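You operate a simulated robot arm through the tools that you are given. There is no shell and no other tool. Be economical: measure what you need, move in short steps, check, and stop when the job is done.

You are at the controls of a simulated robot arm. One attempt, no reset.

Task
Firm up the loose vise, then brush the tee bracket bright.
Fine: Tighten the vise nut with the short spanner till the white marks line up and lock the swivel lever. Then take all the rust off with the block brush. Put both tools back, leave the bracket held and drop nothing. Set down upright: block brush. What is to be rubbed or washed off counts as gone when no trace of it is left.

Only the result counts: the job must be done as asked and must still hold three seconds after the hand-in. Knocking over, shifting, dropping, spilling or breaking anything else fails it.

Robot
A 5-joint arm with a two-finger parallel gripper, fixed in place. Base frame: the origin is at the foot of the arm, x ahead of it, y to its left, z up; the work surface is at about z = 0. Lengths are in mm, angles in degrees, forces in N, time in s.
With the tool pointing down near the work surface it reaches from about 260 to 680 mm from the base axis. Its first joint turns from -66.0 to 66.0 degrees. The tool tilts only in the upright plane through the base axis and itself; it spins freely about its own axis. Payload 2.9 kg.
Tool frame: the origin (TCP) lies between the finger pads and is the grasp point; the fingertips stand 30 mm ahead of it; z points along the fingers, y is the line along which they close. The gripper opens to 110 mm. The fingers are 20 mm wide and 10 mm thick; the gripper's body (48 by 112 mm) begins 55 mm behind the TCP.
Orientation is that of the tool frame in the base frame, as a unit quaternion [x, y, z, w]. With the fingers straight down and closing along the base's y, the tool's x points along the base's -x, its y along +y and its z along -z.

Tools
- The arm moves only by the tool apply_moves. Its argument "motion" is a list of rows, each a list of 7 numbers: the shift along the tool's x, y, z in units of 150 mm (1.0 is 150 mm), then the turn, a rotation vector about the tool's x, y, z in units of 120 degrees (1.0 is 120 degrees), then the closure, from 0 (fully open) to 1 (shut). In form: [[tx, ty, tz, rx, ry, rz, gripper], ...]. A call has 1 to 20 rows; each row is the pose to reach, as a shift and turn from the pose commanded when the call began, along the tool's axes at that moment. A call with a number of a shift or a turn outside -1 to 1 is refused whole. Rows are played at 5 a second. More than 50 mm and 8.6 degrees between two rows, or a gripper value outside its range, and nothing of the call is played. A pose out of reach is approached as far as the arm can. The call stops where the force on the tool passes 90 N (or 10 N more than at its start, if that is more) or the arm is blocked; 0.2 s more then pass. Each finger travels about 108 mm/s and halts on what it meets, pressing with about 43 N; the grip force reading is that of the motor and also rises with nothing between the fingers. The clock runs only during rows and for 0.2 s after the last one: add rows that repeat a pose to give the fingers time. The reply holds the time, the measured pose of the TCP, the force on the tool along the base axes, the opening and the grip force, in the units named above and with some noise, with the torque about the TCP (base axes, N m) and any sound that the robot's microphone picked up, and new pictures: "show" is both (left out), scene, wrist or none.
- Cameras (640 x 400 px; columns grow to the right, rows downward): "scene" is fixed at [52.7, -462.3, 612.8]; the picture's right is [0.61, -0.79, 0.00], its down [-0.39, -0.30, -0.87] and it looks along [0.69, 0.53, -0.49] (base axes); focal length 324 px, centre (320, 200). "wrist" rides on the gripper at [72, 17, -103] in the tool frame; the picture's right is [-0.23, 0.97, 0.00], its down [-0.76, -0.18, -0.62] and it looks along [-0.61, -0.14, 0.78] (tool axes); focal length 222 px, centre (320, 200).
- pixel_to_xyz(camera, pixels): for up to 12 pixels [column, row] of the newest picture of that camera ("zoom" is the newest enlarged one), the place [x, y, z] in the base frame of the surface seen there, good to about 2 mm. It takes no simulated time.
- close_up(camera, box): a new picture of the part [left, top, right, bottom] of that camera's present view, enlarged. It takes no simulated time.
- close_job(): hands the job in; it is judged then, once.

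Go step by step. Measure first, check grasps and placings, and put right what went wrong. The budget is 80 turns and 200 pictures, counting those below and the enlarged ones. Unless the task says otherwise, let go and move clear before handing in, and close with one line.

The tools are called as a command line: name --pt "numbers of a row" for each row, then --argument value for the rest, lists and objects as JSON in quotes. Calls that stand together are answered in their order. apply_moves: Moves the arm, as the interface text tells. Its arguments: {"type":"object","properties":{"motion":{"type":"array"},"show":{"type":"string","enum":["both","scene","wrist","none"]}},"required":["motion"]} The other tools are called the same way: pixel_to_xyz (camera, pixels) gives the place of the surface under pixels of a picture; close_up (camera, box) takes an enlarged picture of a part of a camera's view; close_job () hands the job in.

At the start:

```text
time: 0.0
eef_pos: [368.5, -121.8, 438.8]
tool_rot: [0.0, 1.0, -0.001, 0.0]
contact_force: [0.3, -0.2, 0.0]
moment: [0.01, 0.03, -0.02]
gripper_width: 110.0
gripper_force: 0.0
```

scene: 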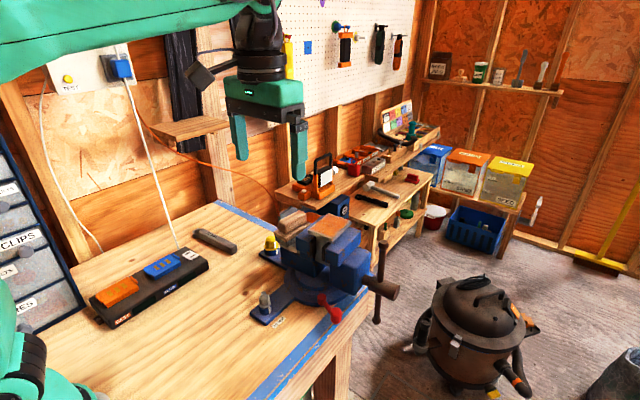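
wrist: 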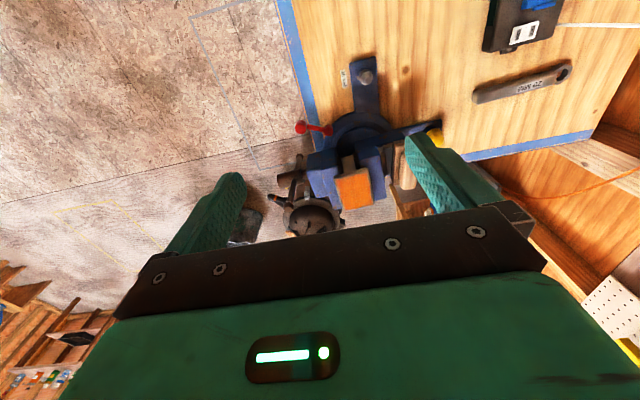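

The scene shows the vise around (320,250), a spanner at (215,240), and something brush-like at (293,222). I'll enlarge these areas first.

close_up --camera "scene" --box '[230, 180, 410, 340]'

close_up --camera "wrist" --box '[270, 30, 590, 230]'

close_up --camera "scene" --box '[80, 200, 260, 340]'

```text
2.50 times, centred on (320, 260) of scene
```

zoom: 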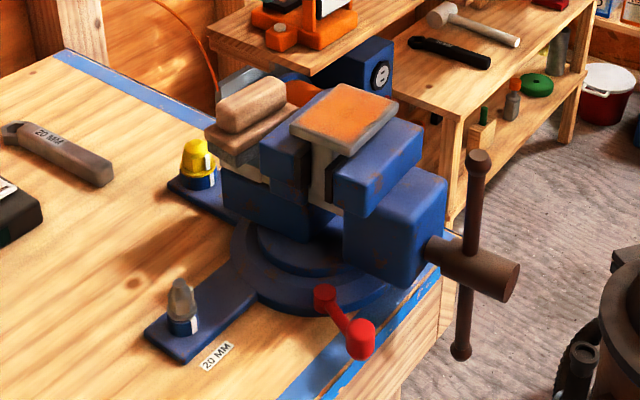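

```text
2.00 times, centred on (430, 130) of wrist
```

zoom: 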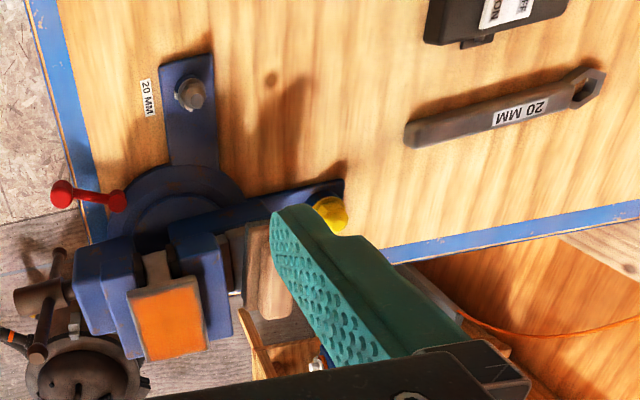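

```text
2.86 times, centred on (170, 270) of scene
```

zoom: 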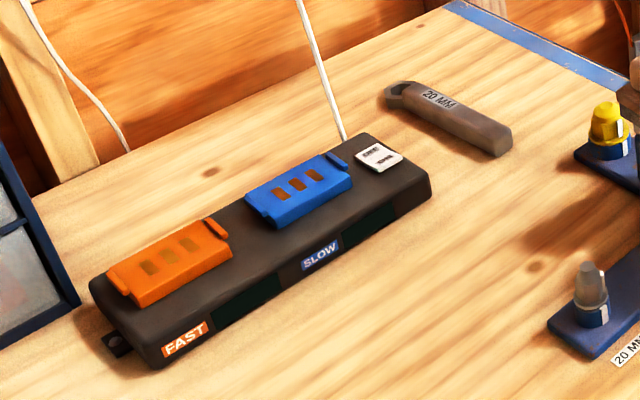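

The spanner (20 MM) lies on the bench, the loose nut is at (265,300), the brush sits behind the jaw at (293,222), and the lever is red at (330,307). I'll measure these.

pixel_to_xyz --camera "scene" --pixels '[[195, 233], [205, 235], [234, 246], [231, 252], [264, 293], [265, 306], [258, 315], [323, 299], [334, 315], [290, 216], [296, 226], [329, 228]]'

pixel_to_xyz --camera "wrist" --pixels '[[565, 72], [556, 75], [518, 87], [478, 98], [477, 92], [364, 77], [361, 78], [302, 127], [327, 130], [355, 188], [345, 65], [434, 138]]'

close_up --camera "scene" --box '[240, 270, 304, 330]'

close_up --camera "scene" --box '[260, 195, 360, 265]'

close_up --camera "scene" --box '[290, 270, 390, 340]'

```text
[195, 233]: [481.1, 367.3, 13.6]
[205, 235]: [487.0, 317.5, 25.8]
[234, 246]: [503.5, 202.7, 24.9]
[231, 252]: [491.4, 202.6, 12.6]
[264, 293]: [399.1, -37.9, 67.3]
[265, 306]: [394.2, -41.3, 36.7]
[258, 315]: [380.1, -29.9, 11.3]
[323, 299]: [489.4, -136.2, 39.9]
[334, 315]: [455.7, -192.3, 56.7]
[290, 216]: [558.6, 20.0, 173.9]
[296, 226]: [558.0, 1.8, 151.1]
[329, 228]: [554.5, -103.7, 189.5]
```

```text
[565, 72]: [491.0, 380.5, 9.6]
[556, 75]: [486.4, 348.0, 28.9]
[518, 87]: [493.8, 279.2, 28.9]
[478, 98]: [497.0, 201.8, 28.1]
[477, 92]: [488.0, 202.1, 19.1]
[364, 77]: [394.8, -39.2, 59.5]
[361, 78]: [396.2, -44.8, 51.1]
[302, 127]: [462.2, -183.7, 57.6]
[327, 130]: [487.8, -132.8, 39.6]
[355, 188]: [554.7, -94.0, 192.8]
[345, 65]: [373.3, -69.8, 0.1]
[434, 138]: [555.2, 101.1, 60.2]
```

```text
6.67 times, centred on (272, 300) of scene
```

zoom: 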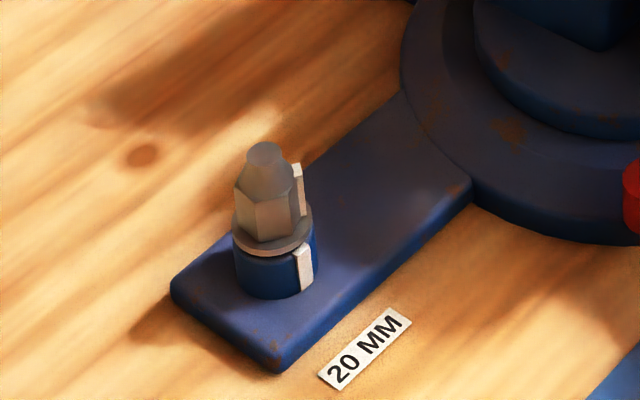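

```text
5.71 times, centred on (310, 230) of scene
```

zoom: 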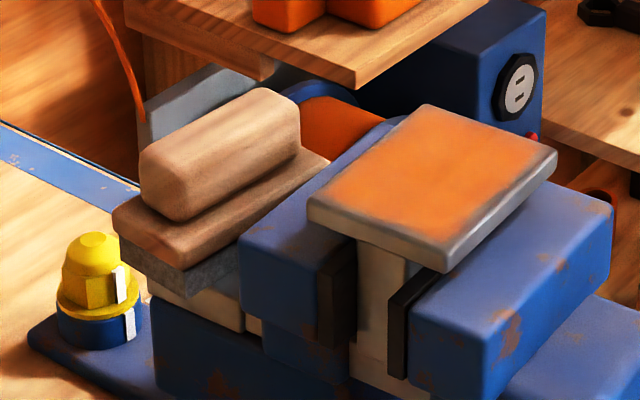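

```text
5.71 times, centred on (340, 305) of scene
```

zoom: 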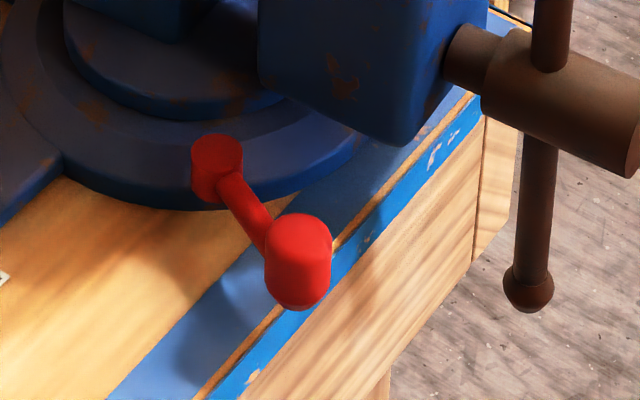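

I need the details: nut marks, the spanner ring and the lever from the wrist view.

close_up --camera "wrist" --box '[340, 60, 388, 90]'

pixel_to_xyz --camera "zoom" --pixels '[[320, 200], [280, 200], [360, 200]]'

close_up --camera "wrist" --box '[470, 50, 582, 120]'

close_up --camera "wrist" --box '[290, 90, 386, 150]'

close_up --camera "scene" --box '[180, 215, 244, 255]'

```text
13.33 times, centred on (364, 75) of wrist
```

zoom: 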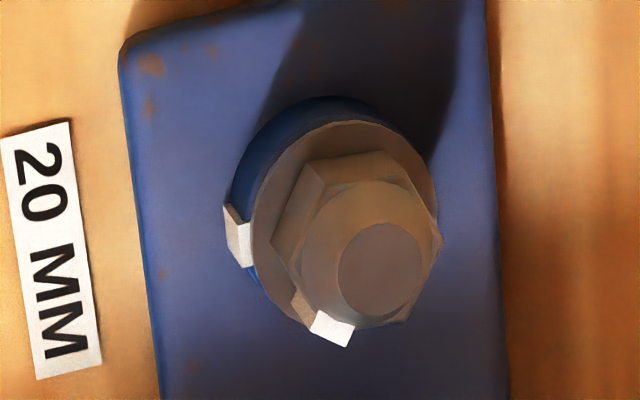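

```text
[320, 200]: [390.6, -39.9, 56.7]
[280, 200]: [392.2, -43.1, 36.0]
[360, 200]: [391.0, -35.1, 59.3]
```

```text
5.71 times, centred on (526, 85) of wrist
```

zoom: 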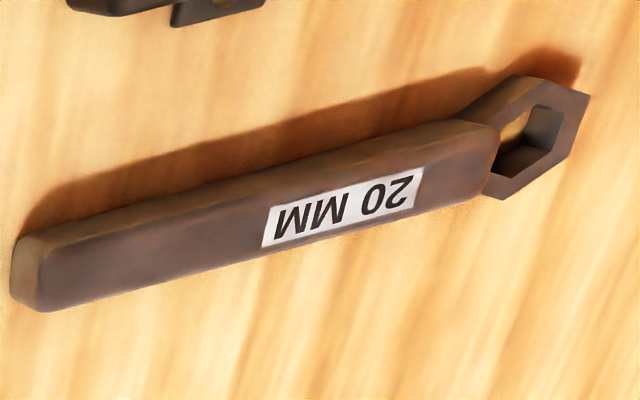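

```text
6.67 times, centred on (338, 120) of wrist
```

zoom: 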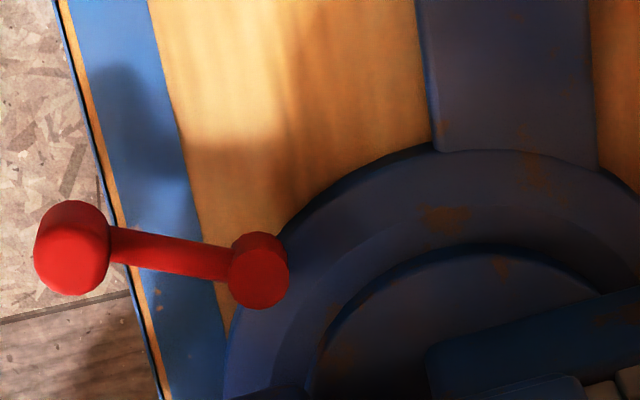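

```text
10.00 times, centred on (212, 235) of scene
```

zoom: 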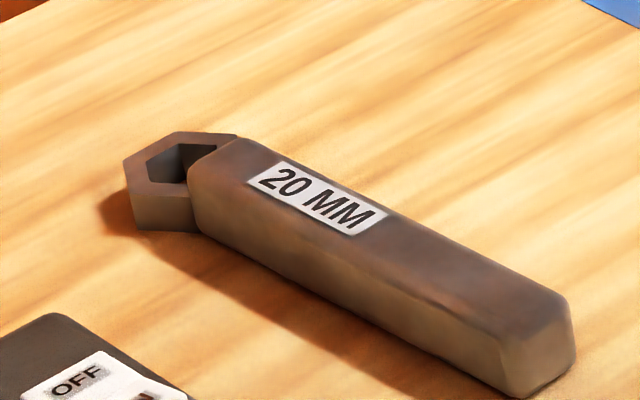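

The nut's mark sits about 45–60° anticlockwise of the collar mark. I'll measure the spanner outline in the newest zoom, then view both from closer.

pixel_to_xyz --camera "zoom" --pixels '[[128, 165], [178, 134], [232, 137], [150, 188], [187, 190], [195, 172], [238, 145], [500, 335], [565, 300], [210, 160], [165, 210], [535, 360]]'

apply_moves --pt "0.2 0.2 0.2 0 0 0 0" --pt "0.4 0.4 0.4 0 0 0 0" --pt "0.5 0.6 0.6 0 0 0 0" --pt "0.5 0.7 0.8 0 0 0 0" --pt "0.5 0.8 1 0 0 0 0" --show "wrist"

```text
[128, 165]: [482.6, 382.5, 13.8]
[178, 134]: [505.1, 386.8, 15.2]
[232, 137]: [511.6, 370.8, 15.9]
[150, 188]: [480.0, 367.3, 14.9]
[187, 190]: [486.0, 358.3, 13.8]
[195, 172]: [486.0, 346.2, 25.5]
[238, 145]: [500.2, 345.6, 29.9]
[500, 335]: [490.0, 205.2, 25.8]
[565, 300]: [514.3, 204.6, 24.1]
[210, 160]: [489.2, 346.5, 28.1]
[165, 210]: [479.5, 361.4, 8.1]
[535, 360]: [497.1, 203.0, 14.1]
```

```text
refused: row 1 steps farther than a row can; nothing moved
```

apply_moves --pt "0.1 0.15 0.2 0 0 0 0" --pt "0.2 0.3 0.4 0 0 0 0" --pt "0.3 0.45 0.6 0 0 0 0" --pt "0.4 0.6 0.8 0 0 0 0" --pt "0.45 0.75 1 0 0 0 0" --show "wrist"

```text
time: 1.2
eef_pos: [299.3, -9.4, 288.9]
tool_rot: [0.0, 1.0, 0.001, 0.0]
contact_force: [-0.6, -0.5, 0.5]
moment: [0.03, 0.03, 0.0]
gripper_width: 109.9
gripper_force: 0.0
```

wrist: 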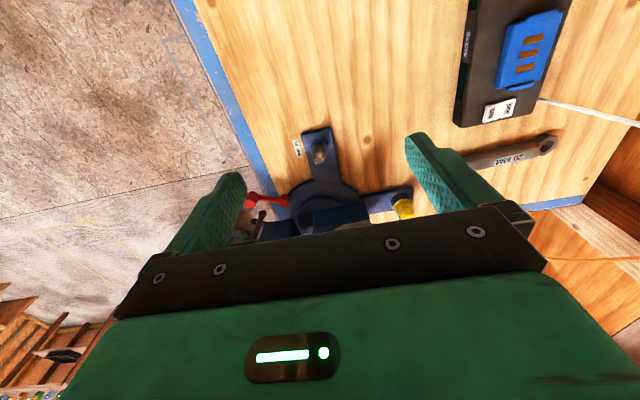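

close_up --camera "wrist" --box '[304, 136, 336, 172]'

pixel_to_xyz --camera "zoom" --pixels '[[320, 200], [280, 200], [240, 200], [200, 200], [360, 200], [400, 200], [320, 100], [320, 150], [320, 250], [320, 300], [240, 300], [400, 120]]'

close_up --camera "wrist" --box '[480, 120, 576, 180]'

close_up --camera "wrist" --box '[240, 180, 312, 225]'

```text
11.11 times, centred on (320, 154) of wrist
```

zoom: 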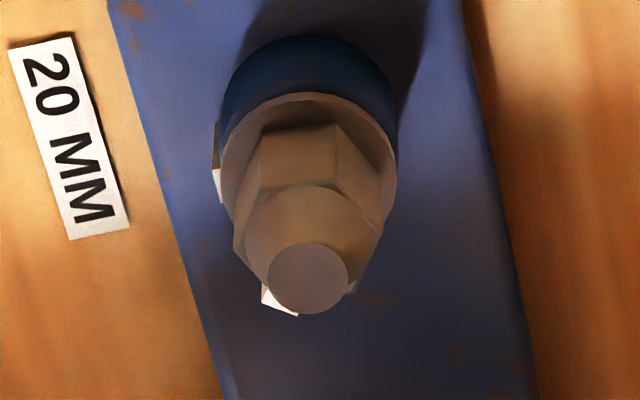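

```text
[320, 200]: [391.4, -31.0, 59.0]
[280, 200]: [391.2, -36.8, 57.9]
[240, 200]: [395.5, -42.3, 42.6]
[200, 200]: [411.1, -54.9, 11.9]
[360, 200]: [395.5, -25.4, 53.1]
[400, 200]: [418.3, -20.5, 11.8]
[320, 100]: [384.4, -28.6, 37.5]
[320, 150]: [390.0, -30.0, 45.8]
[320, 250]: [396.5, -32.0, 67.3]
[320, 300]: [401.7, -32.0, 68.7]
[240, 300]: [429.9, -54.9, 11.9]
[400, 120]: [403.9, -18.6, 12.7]
```

```text
6.67 times, centred on (528, 150) of wrist
```

zoom: 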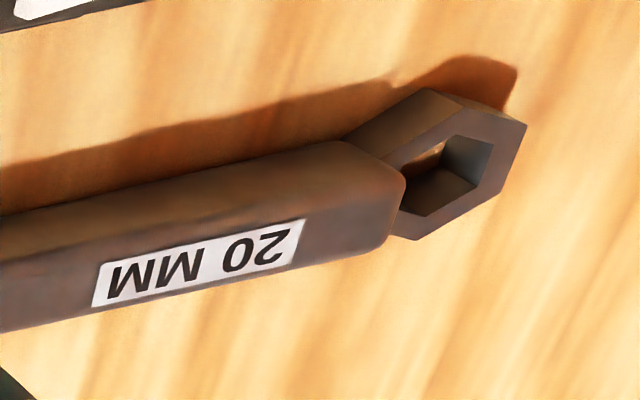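

```text
8.89 times, centred on (276, 202) of wrist
```

zoom: 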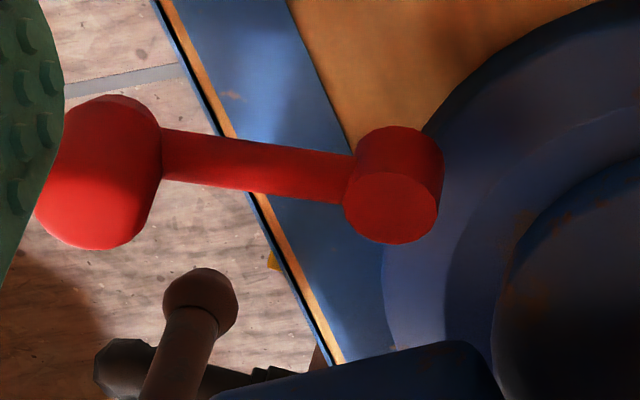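

Nut axis triangulates to about (400,-34). I'll look closer at the marks from the scene camera and sample them.

close_up --camera "scene" --box '[248, 286, 288, 311]'

pixel_to_xyz --camera "zoom" --pixels '[[320, 150], [352, 130], [356, 155], [356, 180], [370, 290], [378, 310], [378, 285], [240, 230], [280, 230], [320, 230], [300, 330], [240, 330]]'

```text
16.00 times, centred on (268, 298) of scene
```

zoom: 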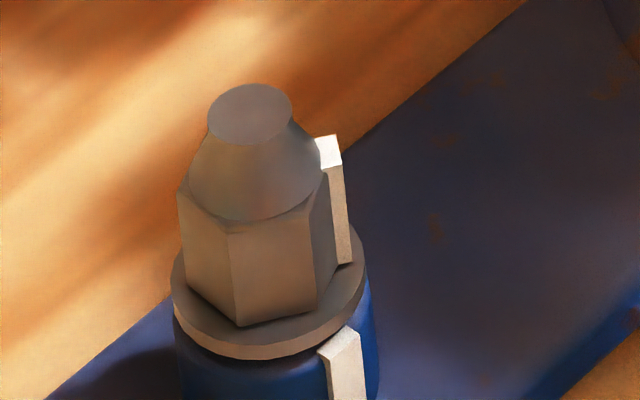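

```text
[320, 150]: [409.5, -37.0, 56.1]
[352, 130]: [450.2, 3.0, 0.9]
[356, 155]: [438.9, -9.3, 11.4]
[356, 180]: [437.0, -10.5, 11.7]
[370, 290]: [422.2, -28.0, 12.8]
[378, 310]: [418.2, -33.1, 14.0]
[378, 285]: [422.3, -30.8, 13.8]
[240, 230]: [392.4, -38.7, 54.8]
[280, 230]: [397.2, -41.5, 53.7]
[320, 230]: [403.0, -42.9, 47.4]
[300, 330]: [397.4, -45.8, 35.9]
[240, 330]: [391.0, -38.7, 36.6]
```

Nut hex vertices are near 27–30° (mod 60), the nut mark is near -30° and the collar mark near -90°, so about 60° clockwise is needed. The spanner ring centre is about (493,367) with its handle running to (502,204); I'll move toward the handle with the gripper turned 93°.

apply_moves --pt "-0.08 0.08 0.044 0 0 -0.065 0.2" --pt "-0.161 0.161 0.089 0 0 -0.129 0.4" --pt "-0.242 0.242 0.133 0 0 -0.194 0.45" --pt "-0.322 0.322 0.178 0 0 -0.258 0.45" --pt "-0.403 0.403 0.222 0 0 -0.323 0.45" --pt "-0.483 0.483 0.267 0 0 -0.388 0.45" --pt "-0.564 0.564 0.311 0 0 -0.452 0.45" --pt "-0.645 0.645 0.355 0 0 -0.517 0.45" --pt "-0.725 0.725 0.4 0 0 -0.581 0.45" --pt "-0.806 0.806 0.444 0 0 -0.646 0.45" --pt "-0.886 0.886 0.489 0 0 -0.71 0.45" --pt "-0.967 0.967 0.533 0 0 -0.775 0.45" --show "both"

```text
time: 3.8
eef_pos: [444.5, 135.9, 208.4]
tool_rot: [0.727, -0.687, 0.0, 0.0]
contact_force: [-0.3, 0.0, -0.1]
moment: [-0.01, -0.02, 0.02]
gripper_width: 60.3
gripper_force: 0.1
```

scene: 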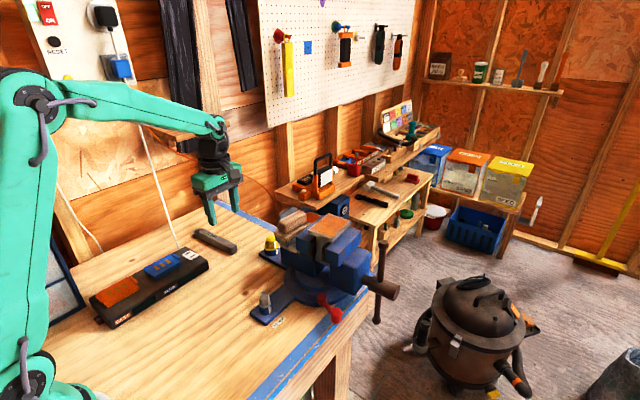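
wrist: 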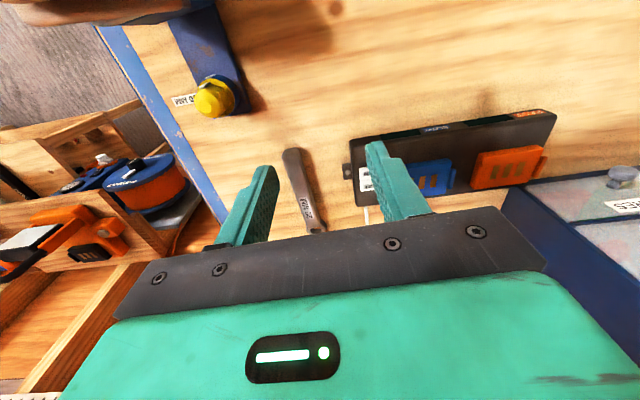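

Orientation matches the handle direction. Moving above the handle at z≈90.

apply_moves --pt "-0.222 -0.103 0.1 0 0 0 0.45" --pt "-0.444 -0.206 0.25 0 0 0 0.45" --pt "-0.666 -0.308 0.45 0 0 0 0.45" --pt "-0.888 -0.411 0.6 0 0 0 0.45" --pt "-0.888 -0.411 0.79 0 0 0 0.45" --show "both"

close_up --camera "wrist" --box '[220, 60, 440, 220]'

close_up --camera "scene" --box '[165, 180, 265, 260]'

```text
time: 5.0
eef_pos: [500.9, 270.4, 89.2]
tool_rot: [0.725, -0.689, -0.001, 0.0]
contact_force: [0.1, 0.7, -0.2]
moment: [0.01, 0.03, -0.01]
gripper_width: 60.2
gripper_force: 0.1
```

scene: 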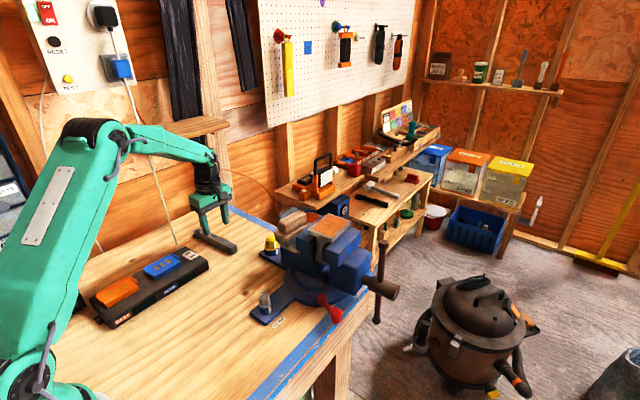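
wrist: 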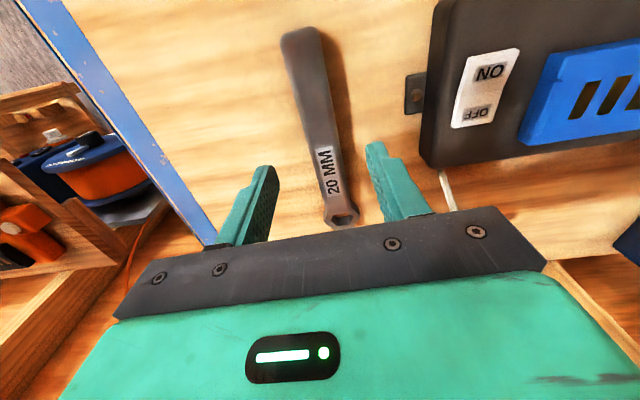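

```text
2.50 times, centred on (330, 140) of wrist
```

zoom: 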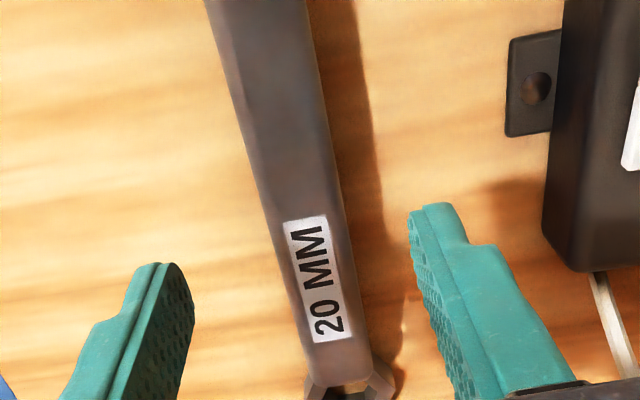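

```text
5.00 times, centred on (215, 220) of scene
```

zoom: 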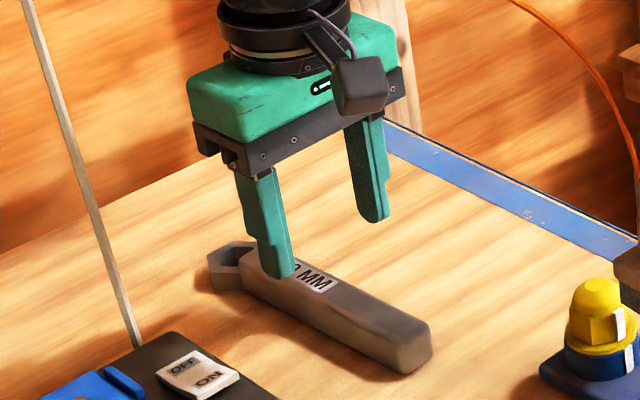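

Gripper straddles the handle. I'll sample spanner edges from this closer view.

close_up --camera "wrist" --box '[310, 180, 374, 232]'

pixel_to_xyz --camera "wrist" --pixels '[[284, 38], [317, 34], [300, 33], [303, 100], [332, 100], [326, 197], [346, 193], [343, 224], [330, 222], [356, 212], [345, 204], [358, 222]]'

```text
7.69 times, centred on (342, 206) of wrist
```

zoom: 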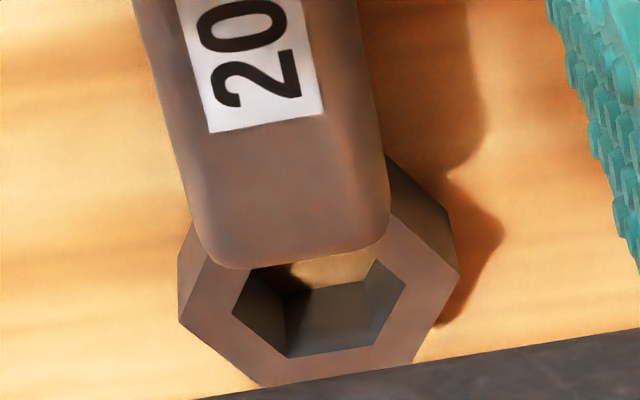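

```text
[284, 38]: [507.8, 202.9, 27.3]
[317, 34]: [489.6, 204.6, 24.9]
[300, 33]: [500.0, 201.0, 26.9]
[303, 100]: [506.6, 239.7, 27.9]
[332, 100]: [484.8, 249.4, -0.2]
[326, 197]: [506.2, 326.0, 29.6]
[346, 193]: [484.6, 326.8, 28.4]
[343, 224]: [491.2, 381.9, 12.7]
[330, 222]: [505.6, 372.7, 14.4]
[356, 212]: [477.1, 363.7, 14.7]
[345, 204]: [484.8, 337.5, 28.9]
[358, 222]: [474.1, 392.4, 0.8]
```

Ring centre is about (493.5,368.5), hole about 21.7 mm across flats, handle at -88.4°. I'll shift 4 mm, descend to z≈33 and grip.

apply_moves --pt "0 0.026 0.1 0 0 0.011 0.45" --pt "0 0.026 0.25 0 0 0.011 0.45" --pt "0 0.026 0.373 0 0 0.011 0.45" --pt "0 0.026 0.373 0 0 0.011 0.6" --pt "0 0.026 0.373 0 0 0.011 0.75" --pt "0 0.026 0.373 0 0 0.011 0.9" --pt "0 0.026 0.373 0 0 0.011 1" --pt "0 0.026 0.373 0 0 0.011 1" --show "none"

close_up --camera "scene" --box '[165, 180, 265, 260]'

```text
time: 6.8
eef_pos: [495.4, 270.3, 33.1]
tool_rot: [0.718, -0.697, 0.0, 0.0]
contact_force: [-0.5, -0.1, -0.1]
moment: [0.06, -0.02, 0.01]
gripper_width: 25.4
gripper_force: 42.7
```

```text
5.00 times, centred on (215, 220) of scene
```

zoom: 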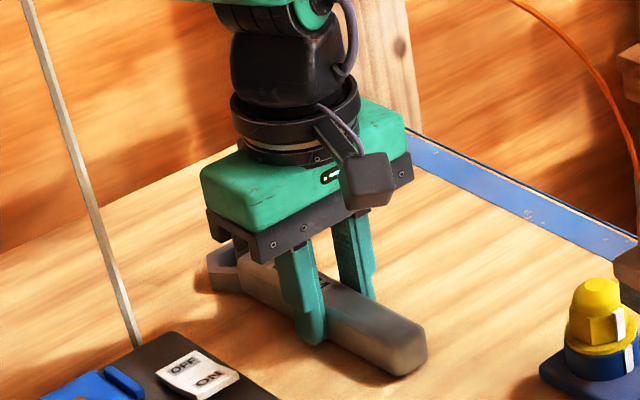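

Gripped (25.4 mm). Lift and begin carrying with the spin toward the nut.

apply_moves --pt "0 0 -0.2 0 0 0 1" --pt "0 0 -0.45 0 0 0 1" --pt "0 0 -0.7 0 0 0 1" --pt "0.158 0.113 -0.7 0 0 0.065 1" --pt "0.316 0.225 -0.7 0 0 0.13 1" --pt "0.474 0.338 -0.7 0 0 0.195 1" --pt "0.632 0.451 -0.7 0 0 0.26 1" --pt "0.79 0.563 -0.7 0 0 0.325 1" --pt "0.948 0.676 -0.7 0 0 0.39 1" --show "scene"

```text
time: 8.8
eef_pos: [399.5, 125.2, 139.9]
tool_rot: [-0.38, 0.925, 0.0, 0.0]
contact_force: [0.4, -0.1, -0.3]
moment: [-0.02, 0.01, 0.01]
gripper_width: 0.1
gripper_force: 37.5
```

scene: 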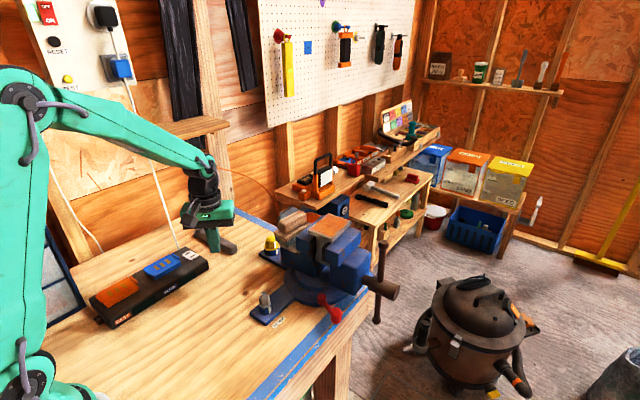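

The fingers closed to 0: the spanner slipped out. I'll look for it.

close_up --camera "scene" --box '[165, 190, 265, 260]'

apply_moves --pt "0 0 0 0 0 -0.065 0.9" --pt "0 0 0 0 0 -0.13 0.7" --pt "0 0 0 0 0 -0.195 0.6" --pt "0 0 0 0 0 -0.26 0.5" --pt "0 0 0 0 0 -0.325 0.45" --pt "0 0 0 0 0 -0.39 0.45" --show "both"

```text
5.71 times, centred on (215, 225) of scene
```

zoom: 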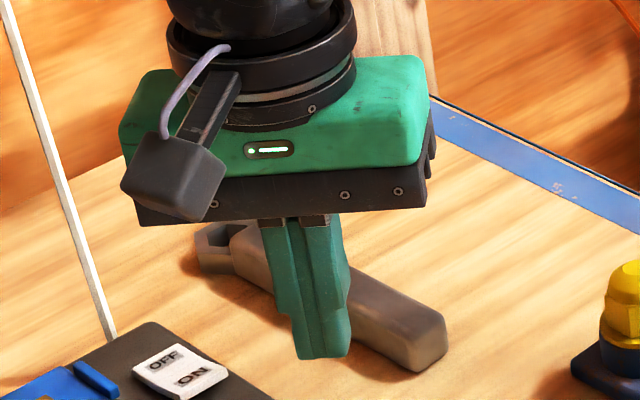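

```text
time: 10.2
eef_pos: [398.9, 125.3, 139.7]
tool_rot: [0.718, -0.696, 0.001, 0.001]
contact_force: [-0.1, 0.0, 0.0]
moment: [-0.01, 0.01, -0.03]
gripper_width: 60.6
gripper_force: 0.0
```

scene: 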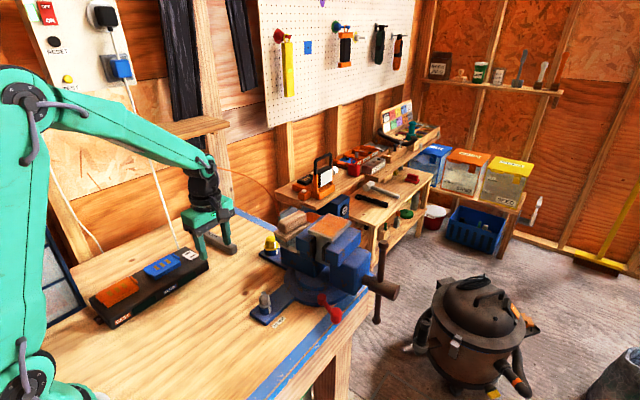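
wrist: 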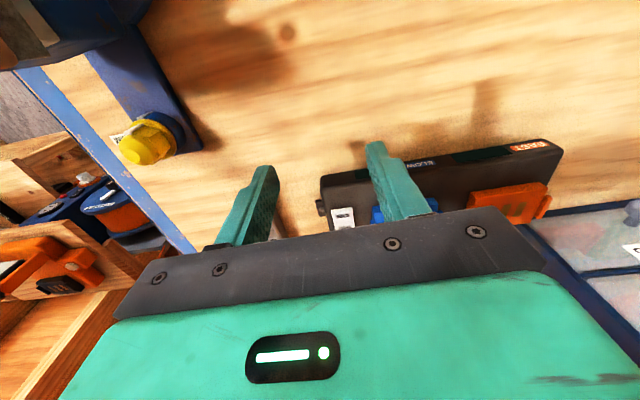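

The spanner dropped straight back near its place. Returning above it to re-measure, then I'll grip lower and lift slowly.

apply_moves --pt "-0.237 -0.17 0 0 0 0 0.45" --pt "-0.474 -0.34 0 0 0 0 0.45" --pt "-0.71 -0.51 0 0 0 0 0.45" --pt "-0.948 -0.68 0 0 0 0 0.45" --pt "-0.948 -0.68 0.2 0 0 0 0.45" --pt "-0.948 -0.68 0.33 0 0 0 0.45" --show "wrist"

pixel_to_xyz --camera "wrist" --pixels '[[284, 38], [317, 34], [300, 33], [303, 80], [320, 80], [330, 193], [346, 190], [343, 224], [330, 222], [356, 212], [322, 160], [340, 160]]'

close_up --camera "wrist" --box '[250, 20, 394, 232]'

close_up --camera "scene" --box '[180, 220, 244, 260]'

```text
time: 11.6
eef_pos: [497.6, 271.5, 89.7]
tool_rot: [0.718, -0.696, 0.001, 0.0]
contact_force: [-0.4, -0.3, 0.8]
moment: [0.02, 0.0, -0.01]
gripper_width: 60.7
gripper_force: 0.2
```

wrist: 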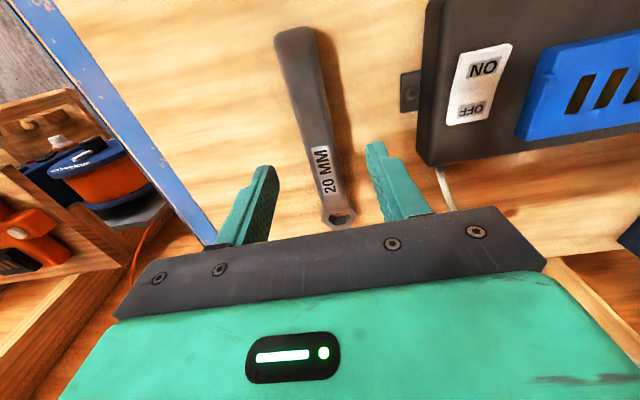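

```text
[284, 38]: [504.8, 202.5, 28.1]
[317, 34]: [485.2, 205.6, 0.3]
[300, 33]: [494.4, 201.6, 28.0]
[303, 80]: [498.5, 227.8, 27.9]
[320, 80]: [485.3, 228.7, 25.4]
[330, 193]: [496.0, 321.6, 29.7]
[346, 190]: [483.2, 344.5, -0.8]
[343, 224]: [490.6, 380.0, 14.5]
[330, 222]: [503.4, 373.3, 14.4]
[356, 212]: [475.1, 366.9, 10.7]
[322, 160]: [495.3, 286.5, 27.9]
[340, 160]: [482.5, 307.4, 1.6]
```

```text
1.89 times, centred on (322, 126) of wrist
```

zoom: 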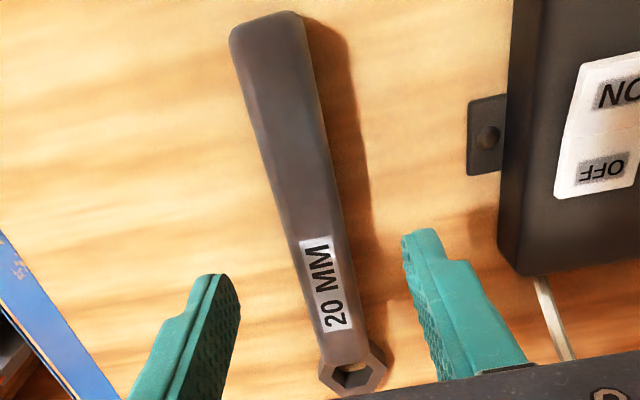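

```text
10.00 times, centred on (212, 240) of scene
```

zoom: 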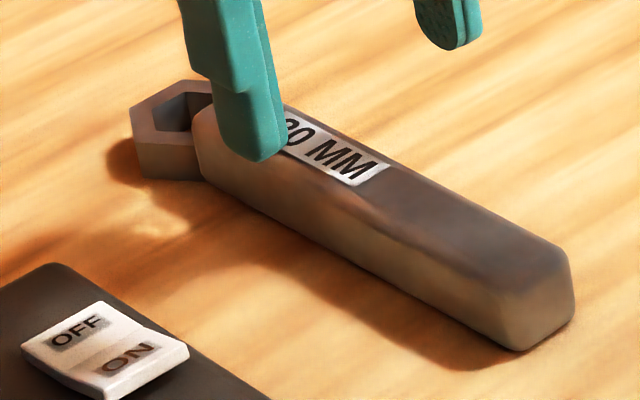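

Handle axis is now near x≈495. I'll descend to z≈31, close, wait, then lift very slowly and check.

apply_moves --pt "0 0.018 0.15 0 0 0 0.45" --pt "0 0.018 0.3 0 0 0 0.45" --pt "0 0.018 0.392 0 0 0 0.45" --pt "0 0.018 0.392 0 0 0 0.6" --pt "0 0.018 0.392 0 0 0 0.8" --pt "0 0.018 0.392 0 0 0 1" --pt "0 0.018 0.392 0 0 0 1" --pt "0 0.018 0.392 0 0 0 1" --pt "0 0.018 0.392 0 0 0 1" --pt "0 0.018 0.385 0 0 0 1" --pt "0 0.018 0.37 0 0 0 1" --pt "0 0.018 0.35 0 0 0 1" --show "none"

close_up --camera "scene" --box '[180, 210, 244, 260]'

```text
time: 14.2
eef_pos: [493.7, 268.4, 36.0]
tool_rot: [0.717, -0.697, 0.001, 0.0]
contact_force: [-0.3, 0.3, -0.2]
moment: [0.0, 0.0, 0.02]
gripper_width: 25.3
gripper_force: 43.3
```

```text
8.00 times, centred on (212, 235) of scene
```

zoom: 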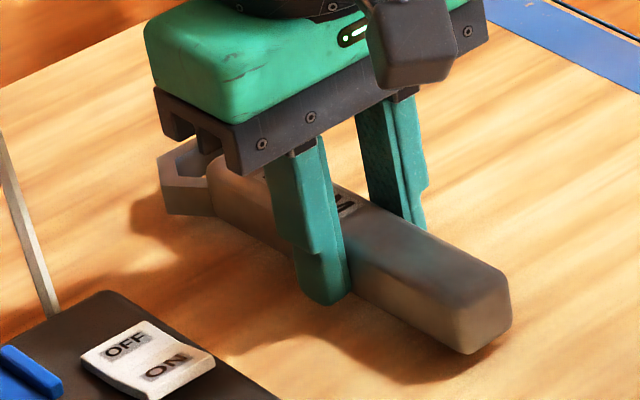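

Still closed at 25.3 mm. Lift a further bit slowly to see whether it comes along.

apply_moves --pt "0 0 -0.03 0 0 0 1" --pt "0 0 -0.06 0 0 0 1" --pt "0 0 -0.09 0 0 0 1" --pt "0 0 -0.12 0 0 0 1" --show "none"

close_up --camera "scene" --box '[180, 210, 244, 260]'

```text
time: 15.2
eef_pos: [494.1, 270.4, 57.2]
tool_rot: [0.718, -0.696, 0.0, 0.0]
contact_force: [-0.2, -0.3, -2.1]
moment: [-0.04, 0.01, -0.01]
gripper_width: 25.5
gripper_force: 42.8
```

```text
8.00 times, centred on (212, 235) of scene
```

zoom: 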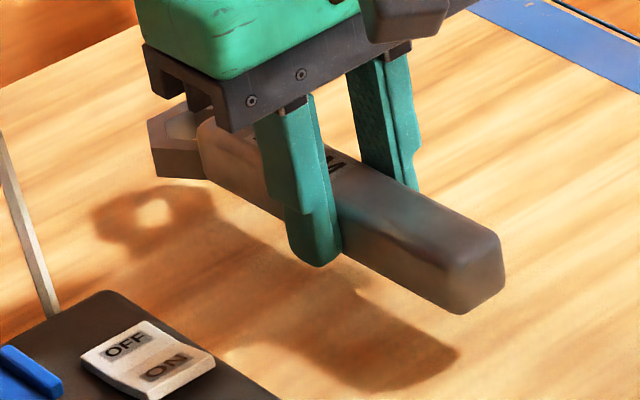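

It's lifted now (2 N). Continue gently upward and partway toward the nut.

apply_moves --pt "0 0 -0.08 0 0 0 1" --pt "0 0 -0.18 0 0 0 1" --pt "0 0 -0.3 0 0 0 1" --pt "0 0 -0.42 0 0 0 1" --pt "0 0 -0.5 0 0 0 1" --pt "0.03 0.02 -0.52 0 0 0.02 1" --pt "0.1 0.07 -0.52 0 0 0.06 1" --pt "0.2 0.14 -0.52 0 0 0.1 1" --pt "0.3 0.21 -0.52 0 0 0.14 1" --pt "0.4 0.28 -0.52 0 0 0.18 1" --pt "0.5 0.35 -0.52 0 0 0.22 1" --pt "0.6 0.42 -0.52 0 0 0.26 1" --pt "0.7 0.49 -0.52 0 0 0.3 1" --pt "0.8 0.56 -0.52 0 0 0.34 1" --pt "0.88 0.62 -0.52 0 0 0.37 1" --pt "0.93 0.66 -0.52 0 0 0.385 1" --pt "0.948 0.68 -0.52 0 0 0.39 1" --show "scene"

```text
time: 18.8
eef_pos: [397.3, 124.8, 132.1]
tool_rot: [-0.382, 0.924, 0.0, 0.0]
contact_force: [-0.4, 0.3, -1.5]
moment: [-0.03, 0.01, -0.02]
gripper_width: 25.5
gripper_force: 43.6
```

scene: 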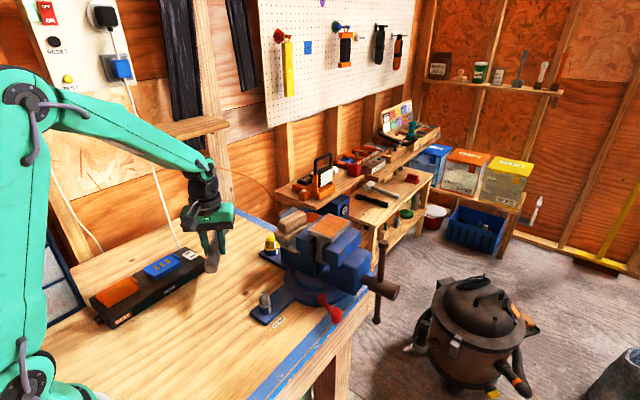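

Holding well. Continue rotation to handle direction 178° and approach.

apply_moves --pt "0.03 -0.007 0 0 0 0.02 1" --pt "0.1 -0.024 0 0 0 0.05 1" --pt "0.2 -0.048 0 0 0 0.09 1" --pt "0.3 -0.072 0 0 0 0.14 1" --pt "0.4 -0.095 0 0 0 0.18 1" --pt "0.5 -0.119 0 0 0 0.22 1" --pt "0.6 -0.143 0 0 0 0.27 1" --pt "0.7 -0.167 0 0 0 0.31 1" --pt "0.79 -0.188 0 0 0 0.35 1" --pt "0.86 -0.204 0 0 0 0.38 1" --pt "0.888 -0.211 0 0 0 0.391 1" --show "wrist"

close_up --camera "scene" --box '[190, 220, 310, 320]'

```text
time: 21.2
eef_pos: [324.0, 9.0, 131.4]
tool_rot: [0.019, 1.0, 0.0, 0.0]
contact_force: [0.0, 0.1, -1.4]
moment: [0.0, 0.05, -0.02]
gripper_width: 25.5
gripper_force: 43.0
```

wrist: 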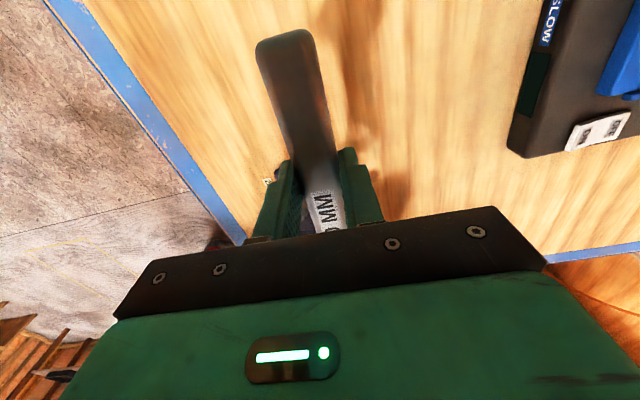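

```text
4.00 times, centred on (250, 270) of scene
```

zoom: 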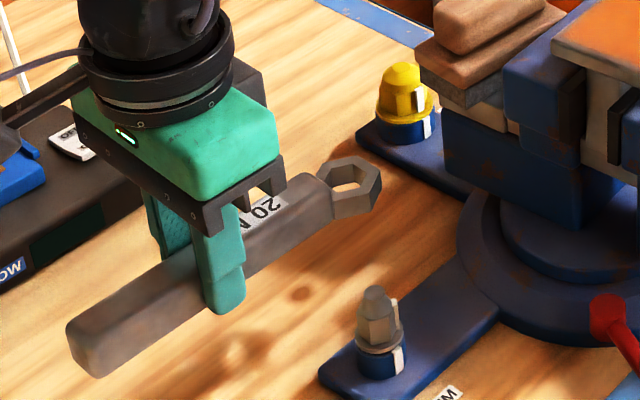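

Spanner ring visible at zoom (348,177). Move to place the ring right above the stud, with small clearance.

apply_moves --pt "0.03 -0.06 0 0 0 0 1" --pt "0.07 -0.14 0 0 0 0 1" --pt "0.11 -0.21 0 0 0 0 1" --pt "0.143 -0.276 0 0 0 0 1" --pt "0.143 -0.276 0.08 0 0 0 1" --pt "0.143 -0.276 0.156 0 0 0 1" --pt "0.143 -0.276 0.156 0 0 0 1" --show "none"

close_up --camera "scene" --box '[236, 270, 300, 310]'

close_up --camera "wrist" --box '[240, 20, 400, 240]'

```text
time: 22.8
eef_pos: [300.3, -32.1, 108.6]
tool_rot: [0.017, 1.0, 0.0, -0.001]
contact_force: [-0.6, 0.9, -1.9]
moment: [0.01, 0.01, 0.0]
gripper_width: 25.6
gripper_force: 43.0
```

```text
10.00 times, centred on (268, 290) of scene
```

zoom: 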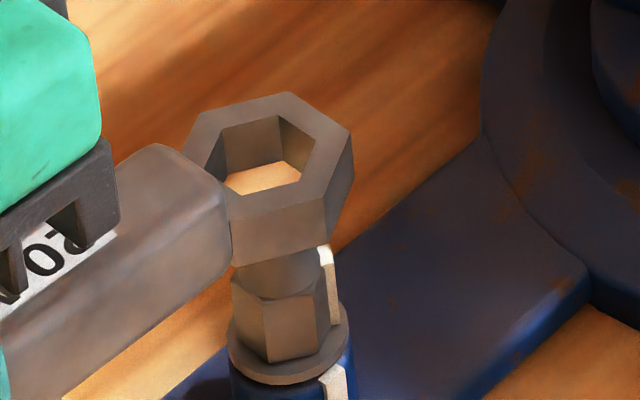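

```text
1.82 times, centred on (320, 130) of wrist
```

zoom: 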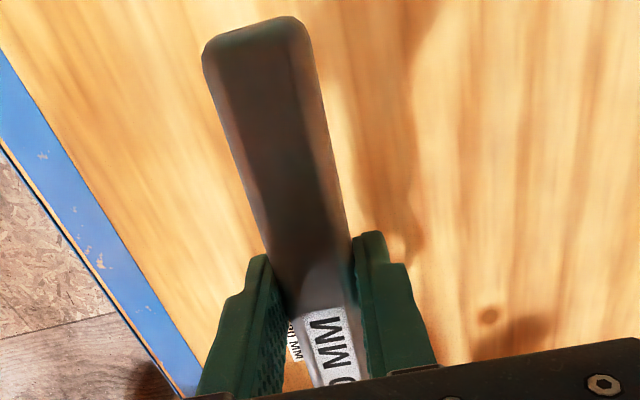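

Ring centre computes to (399.6,-34.1), right over the stud. Lowering onto the nut slowly.

apply_moves --pt "0 0 0.04 0 0 0 1" --pt "0 0 0.08 0 0 0 1" --pt "0 0 0.12 0 0 0 1" --pt "0 0 0.15 0 0 0 1" --pt "0 0 0.18 0 0 0 1" --pt "0 0 0.21 0 0 0 1" --pt "0 0 0.23 0 0 0 1" --show "none"

close_up --camera "scene" --box '[236, 270, 300, 310]'

```text
time: 24.4
eef_pos: [301.3, -32.6, 75.7]
tool_rot: [0.018, 1.0, 0.0, 0.002]
contact_force: [5.3, -0.6, 1.5]
moment: [-0.01, -0.38, -0.04]
gripper_width: 25.5
gripper_force: 42.7
```

```text
10.00 times, centred on (268, 290) of scene
```

zoom: 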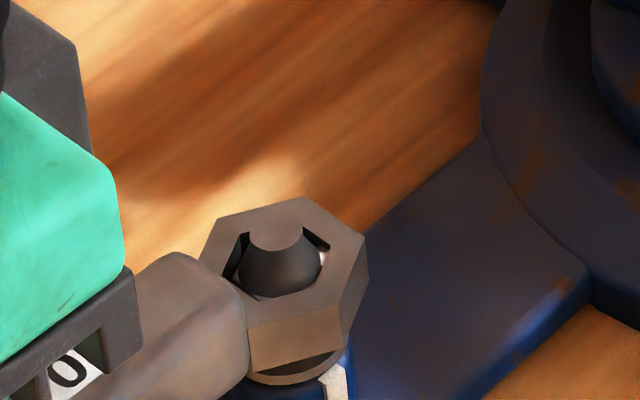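

Ring engaged around the hex; a 5 N x-force suggests ~1 mm offset. Nudge and lower slightly.

apply_moves --pt "-0.005 0 0.01 0 0 0 1" --pt "-0.007 0 0.02 0 0 0 1" --pt "-0.007 0 0.02 0 0 0 1" --show "none"

close_up --camera "scene" --box '[248, 286, 288, 311]'

```text
time: 25.2
eef_pos: [301.6, -32.3, 71.9]
tool_rot: [0.018, 1.0, -0.001, -0.001]
contact_force: [2.9, -0.5, -0.7]
moment: [-0.02, -0.16, -0.01]
gripper_width: 25.4
gripper_force: 42.9
```

```text
16.00 times, centred on (268, 298) of scene
```

zoom: 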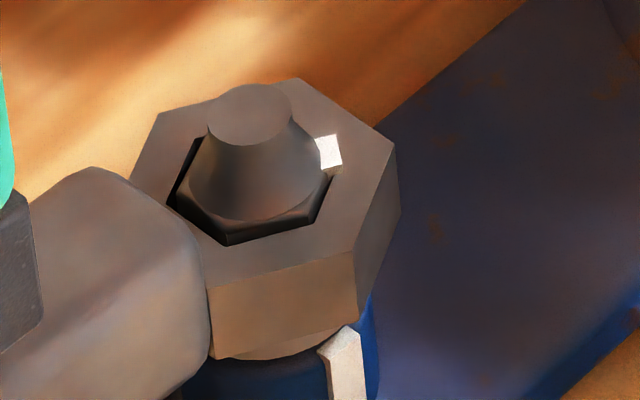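

Seated and aligned, with the nut's mark showing at (328,150). Turning clockwise on an arc of 99 mm radius, first to about 32°.

apply_moves --pt "-0.0016 0.046 0 0 0 0.0333 1" --pt "-0.0064 0.0919 0 0 0 0.0667 1" --pt "-0.0144 0.1372 0 0 0 0.1 1" --pt "-0.0256 0.1819 0 0 0 0.1333 1" --pt "-0.0398 0.2257 0 0 0 0.1667 1" --pt "-0.0571 0.2685 0 0 0 0.2 1" --pt "-0.0773 0.3099 0 0 0 0.2333 1" --pt "-0.1003 0.3497 0 0 0 0.2667 1" --show "none"

close_up --camera "scene" --box '[244, 281, 292, 311]'

```text
time: 27.0
eef_pos: [319.6, 21.2, 73.2]
tool_rot: [0.295, 0.956, 0.0, -0.001]
contact_force: [5.5, -9.5, -5.5]
moment: [0.01, 0.18, -0.46]
gripper_width: 25.5
gripper_force: 43.0
```

```text
13.33 times, centred on (268, 296) of scene
```

zoom: 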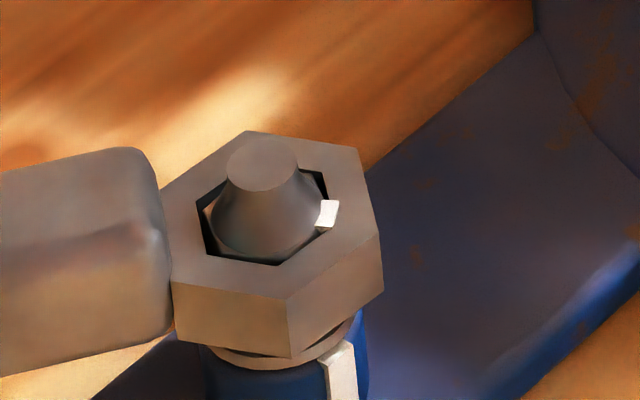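

Nut is turning (mark now at (328,213)), torque light. Continue another 24°.

apply_moves --pt "-0.0016 0.046 0 0 0 0.0333 1" --pt "-0.0064 0.0919 0 0 0 0.0667 1" --pt "-0.0144 0.1372 0 0 0 0.1 1" --pt "-0.0256 0.1819 0 0 0 0.1333 1" --pt "-0.0398 0.2257 0 0 0 0.1667 1" --pt "-0.0571 0.2685 0 0 0 0.2 1" --show "none"

close_up --camera "scene" --box '[244, 281, 292, 311]'

```text
time: 28.4
eef_pos: [349.3, 48.1, 72.0]
tool_rot: [0.486, 0.874, -0.001, 0.0]
contact_force: [13.9, -35.2, -11.3]
moment: [-0.1, 0.15, -0.3]
gripper_width: 25.7
gripper_force: 42.8
```

```text
13.33 times, centred on (268, 296) of scene
```

zoom: 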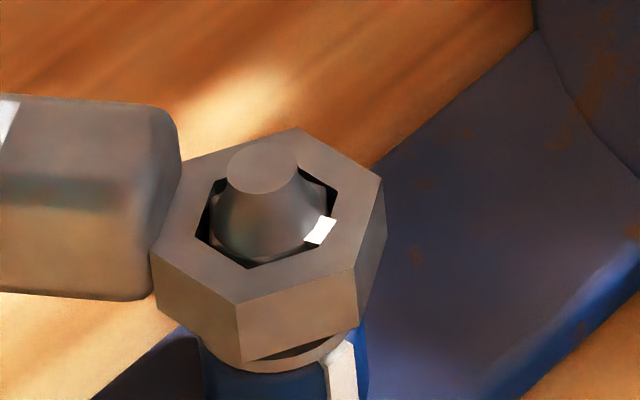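

Torque is rising (35 N) and the mark is about 8° short of the collar mark. Advance 5° more and compare closely.

apply_moves --pt "-0.0004 0.023 0 0 0 0.0167 1" --pt "-0.0016 0.046 0 0 0 0.0333 1" --pt "-0.0026 0.0575 0 0 0 0.0417 1" --pt "-0.0026 0.0575 0 0 0 0.0417 1" --show "none"

close_up --camera "scene" --box '[252, 290, 284, 315]'

close_up --camera "scene" --box '[260, 232, 284, 254]'

```text
time: 29.4
eef_pos: [356.2, 52.4, 72.8]
tool_rot: [0.524, 0.852, 0.0, 0.001]
contact_force: [9.3, -32.1, -6.9]
moment: [-0.36, -0.03, -0.26]
gripper_width: 25.4
gripper_force: 43.2
```

```text
16.00 times, centred on (268, 302) of scene
```

zoom: 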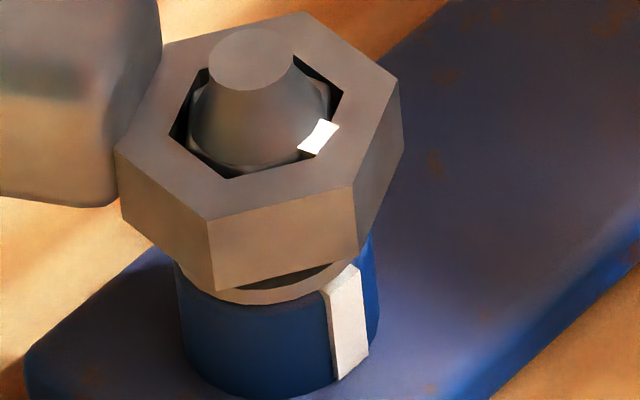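

```text
16.00 times, centred on (272, 243) of scene
```

zoom: 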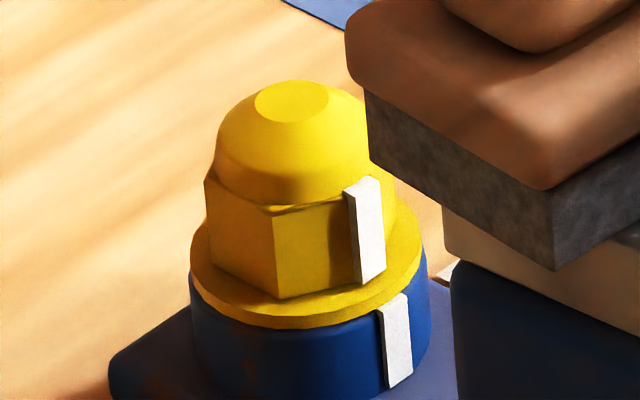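

From the mark's parallelogram (corners (318,118),(340,126),(297,150)) the nut mark is at about -74°; the collar mark's face is at -90°. About 15° remain; turning 13° more.

apply_moves --pt "-0.0004 0.023 0 0 0 0.0167 1" --pt "-0.0016 0.046 0 0 0 0.0333 1" --pt "-0.0036 0.069 0 0 0 0.05 1" --pt "-0.0064 0.0919 0 0 0 0.0667 1" --pt "-0.01 0.1146 0 0 0 0.0833 1" --pt "-0.0169 0.1485 0 0 0 0.1083 1" --pt "-0.0169 0.1485 0 0 0 0.1083 1" --show "none"

close_up --camera "scene" --box '[252, 290, 284, 315]'

```text
time: 31.0
eef_pos: [376.6, 61.1, 70.7]
tool_rot: [0.617, 0.787, -0.001, -0.001]
contact_force: [1.9, -35.2, -6.6]
moment: [-0.36, 0.1, -0.11]
gripper_width: 25.3
gripper_force: 43.1
```

```text
16.00 times, centred on (268, 302) of scene
```

zoom: 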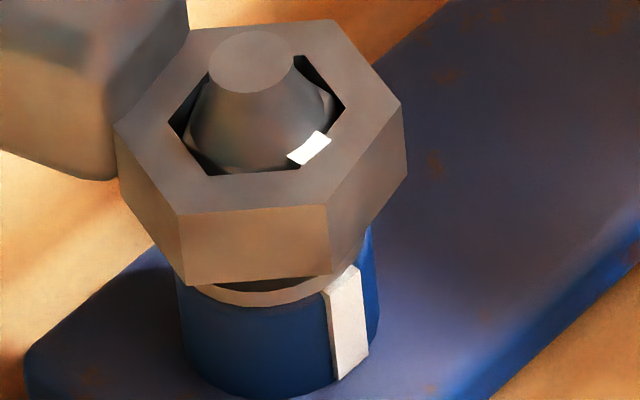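

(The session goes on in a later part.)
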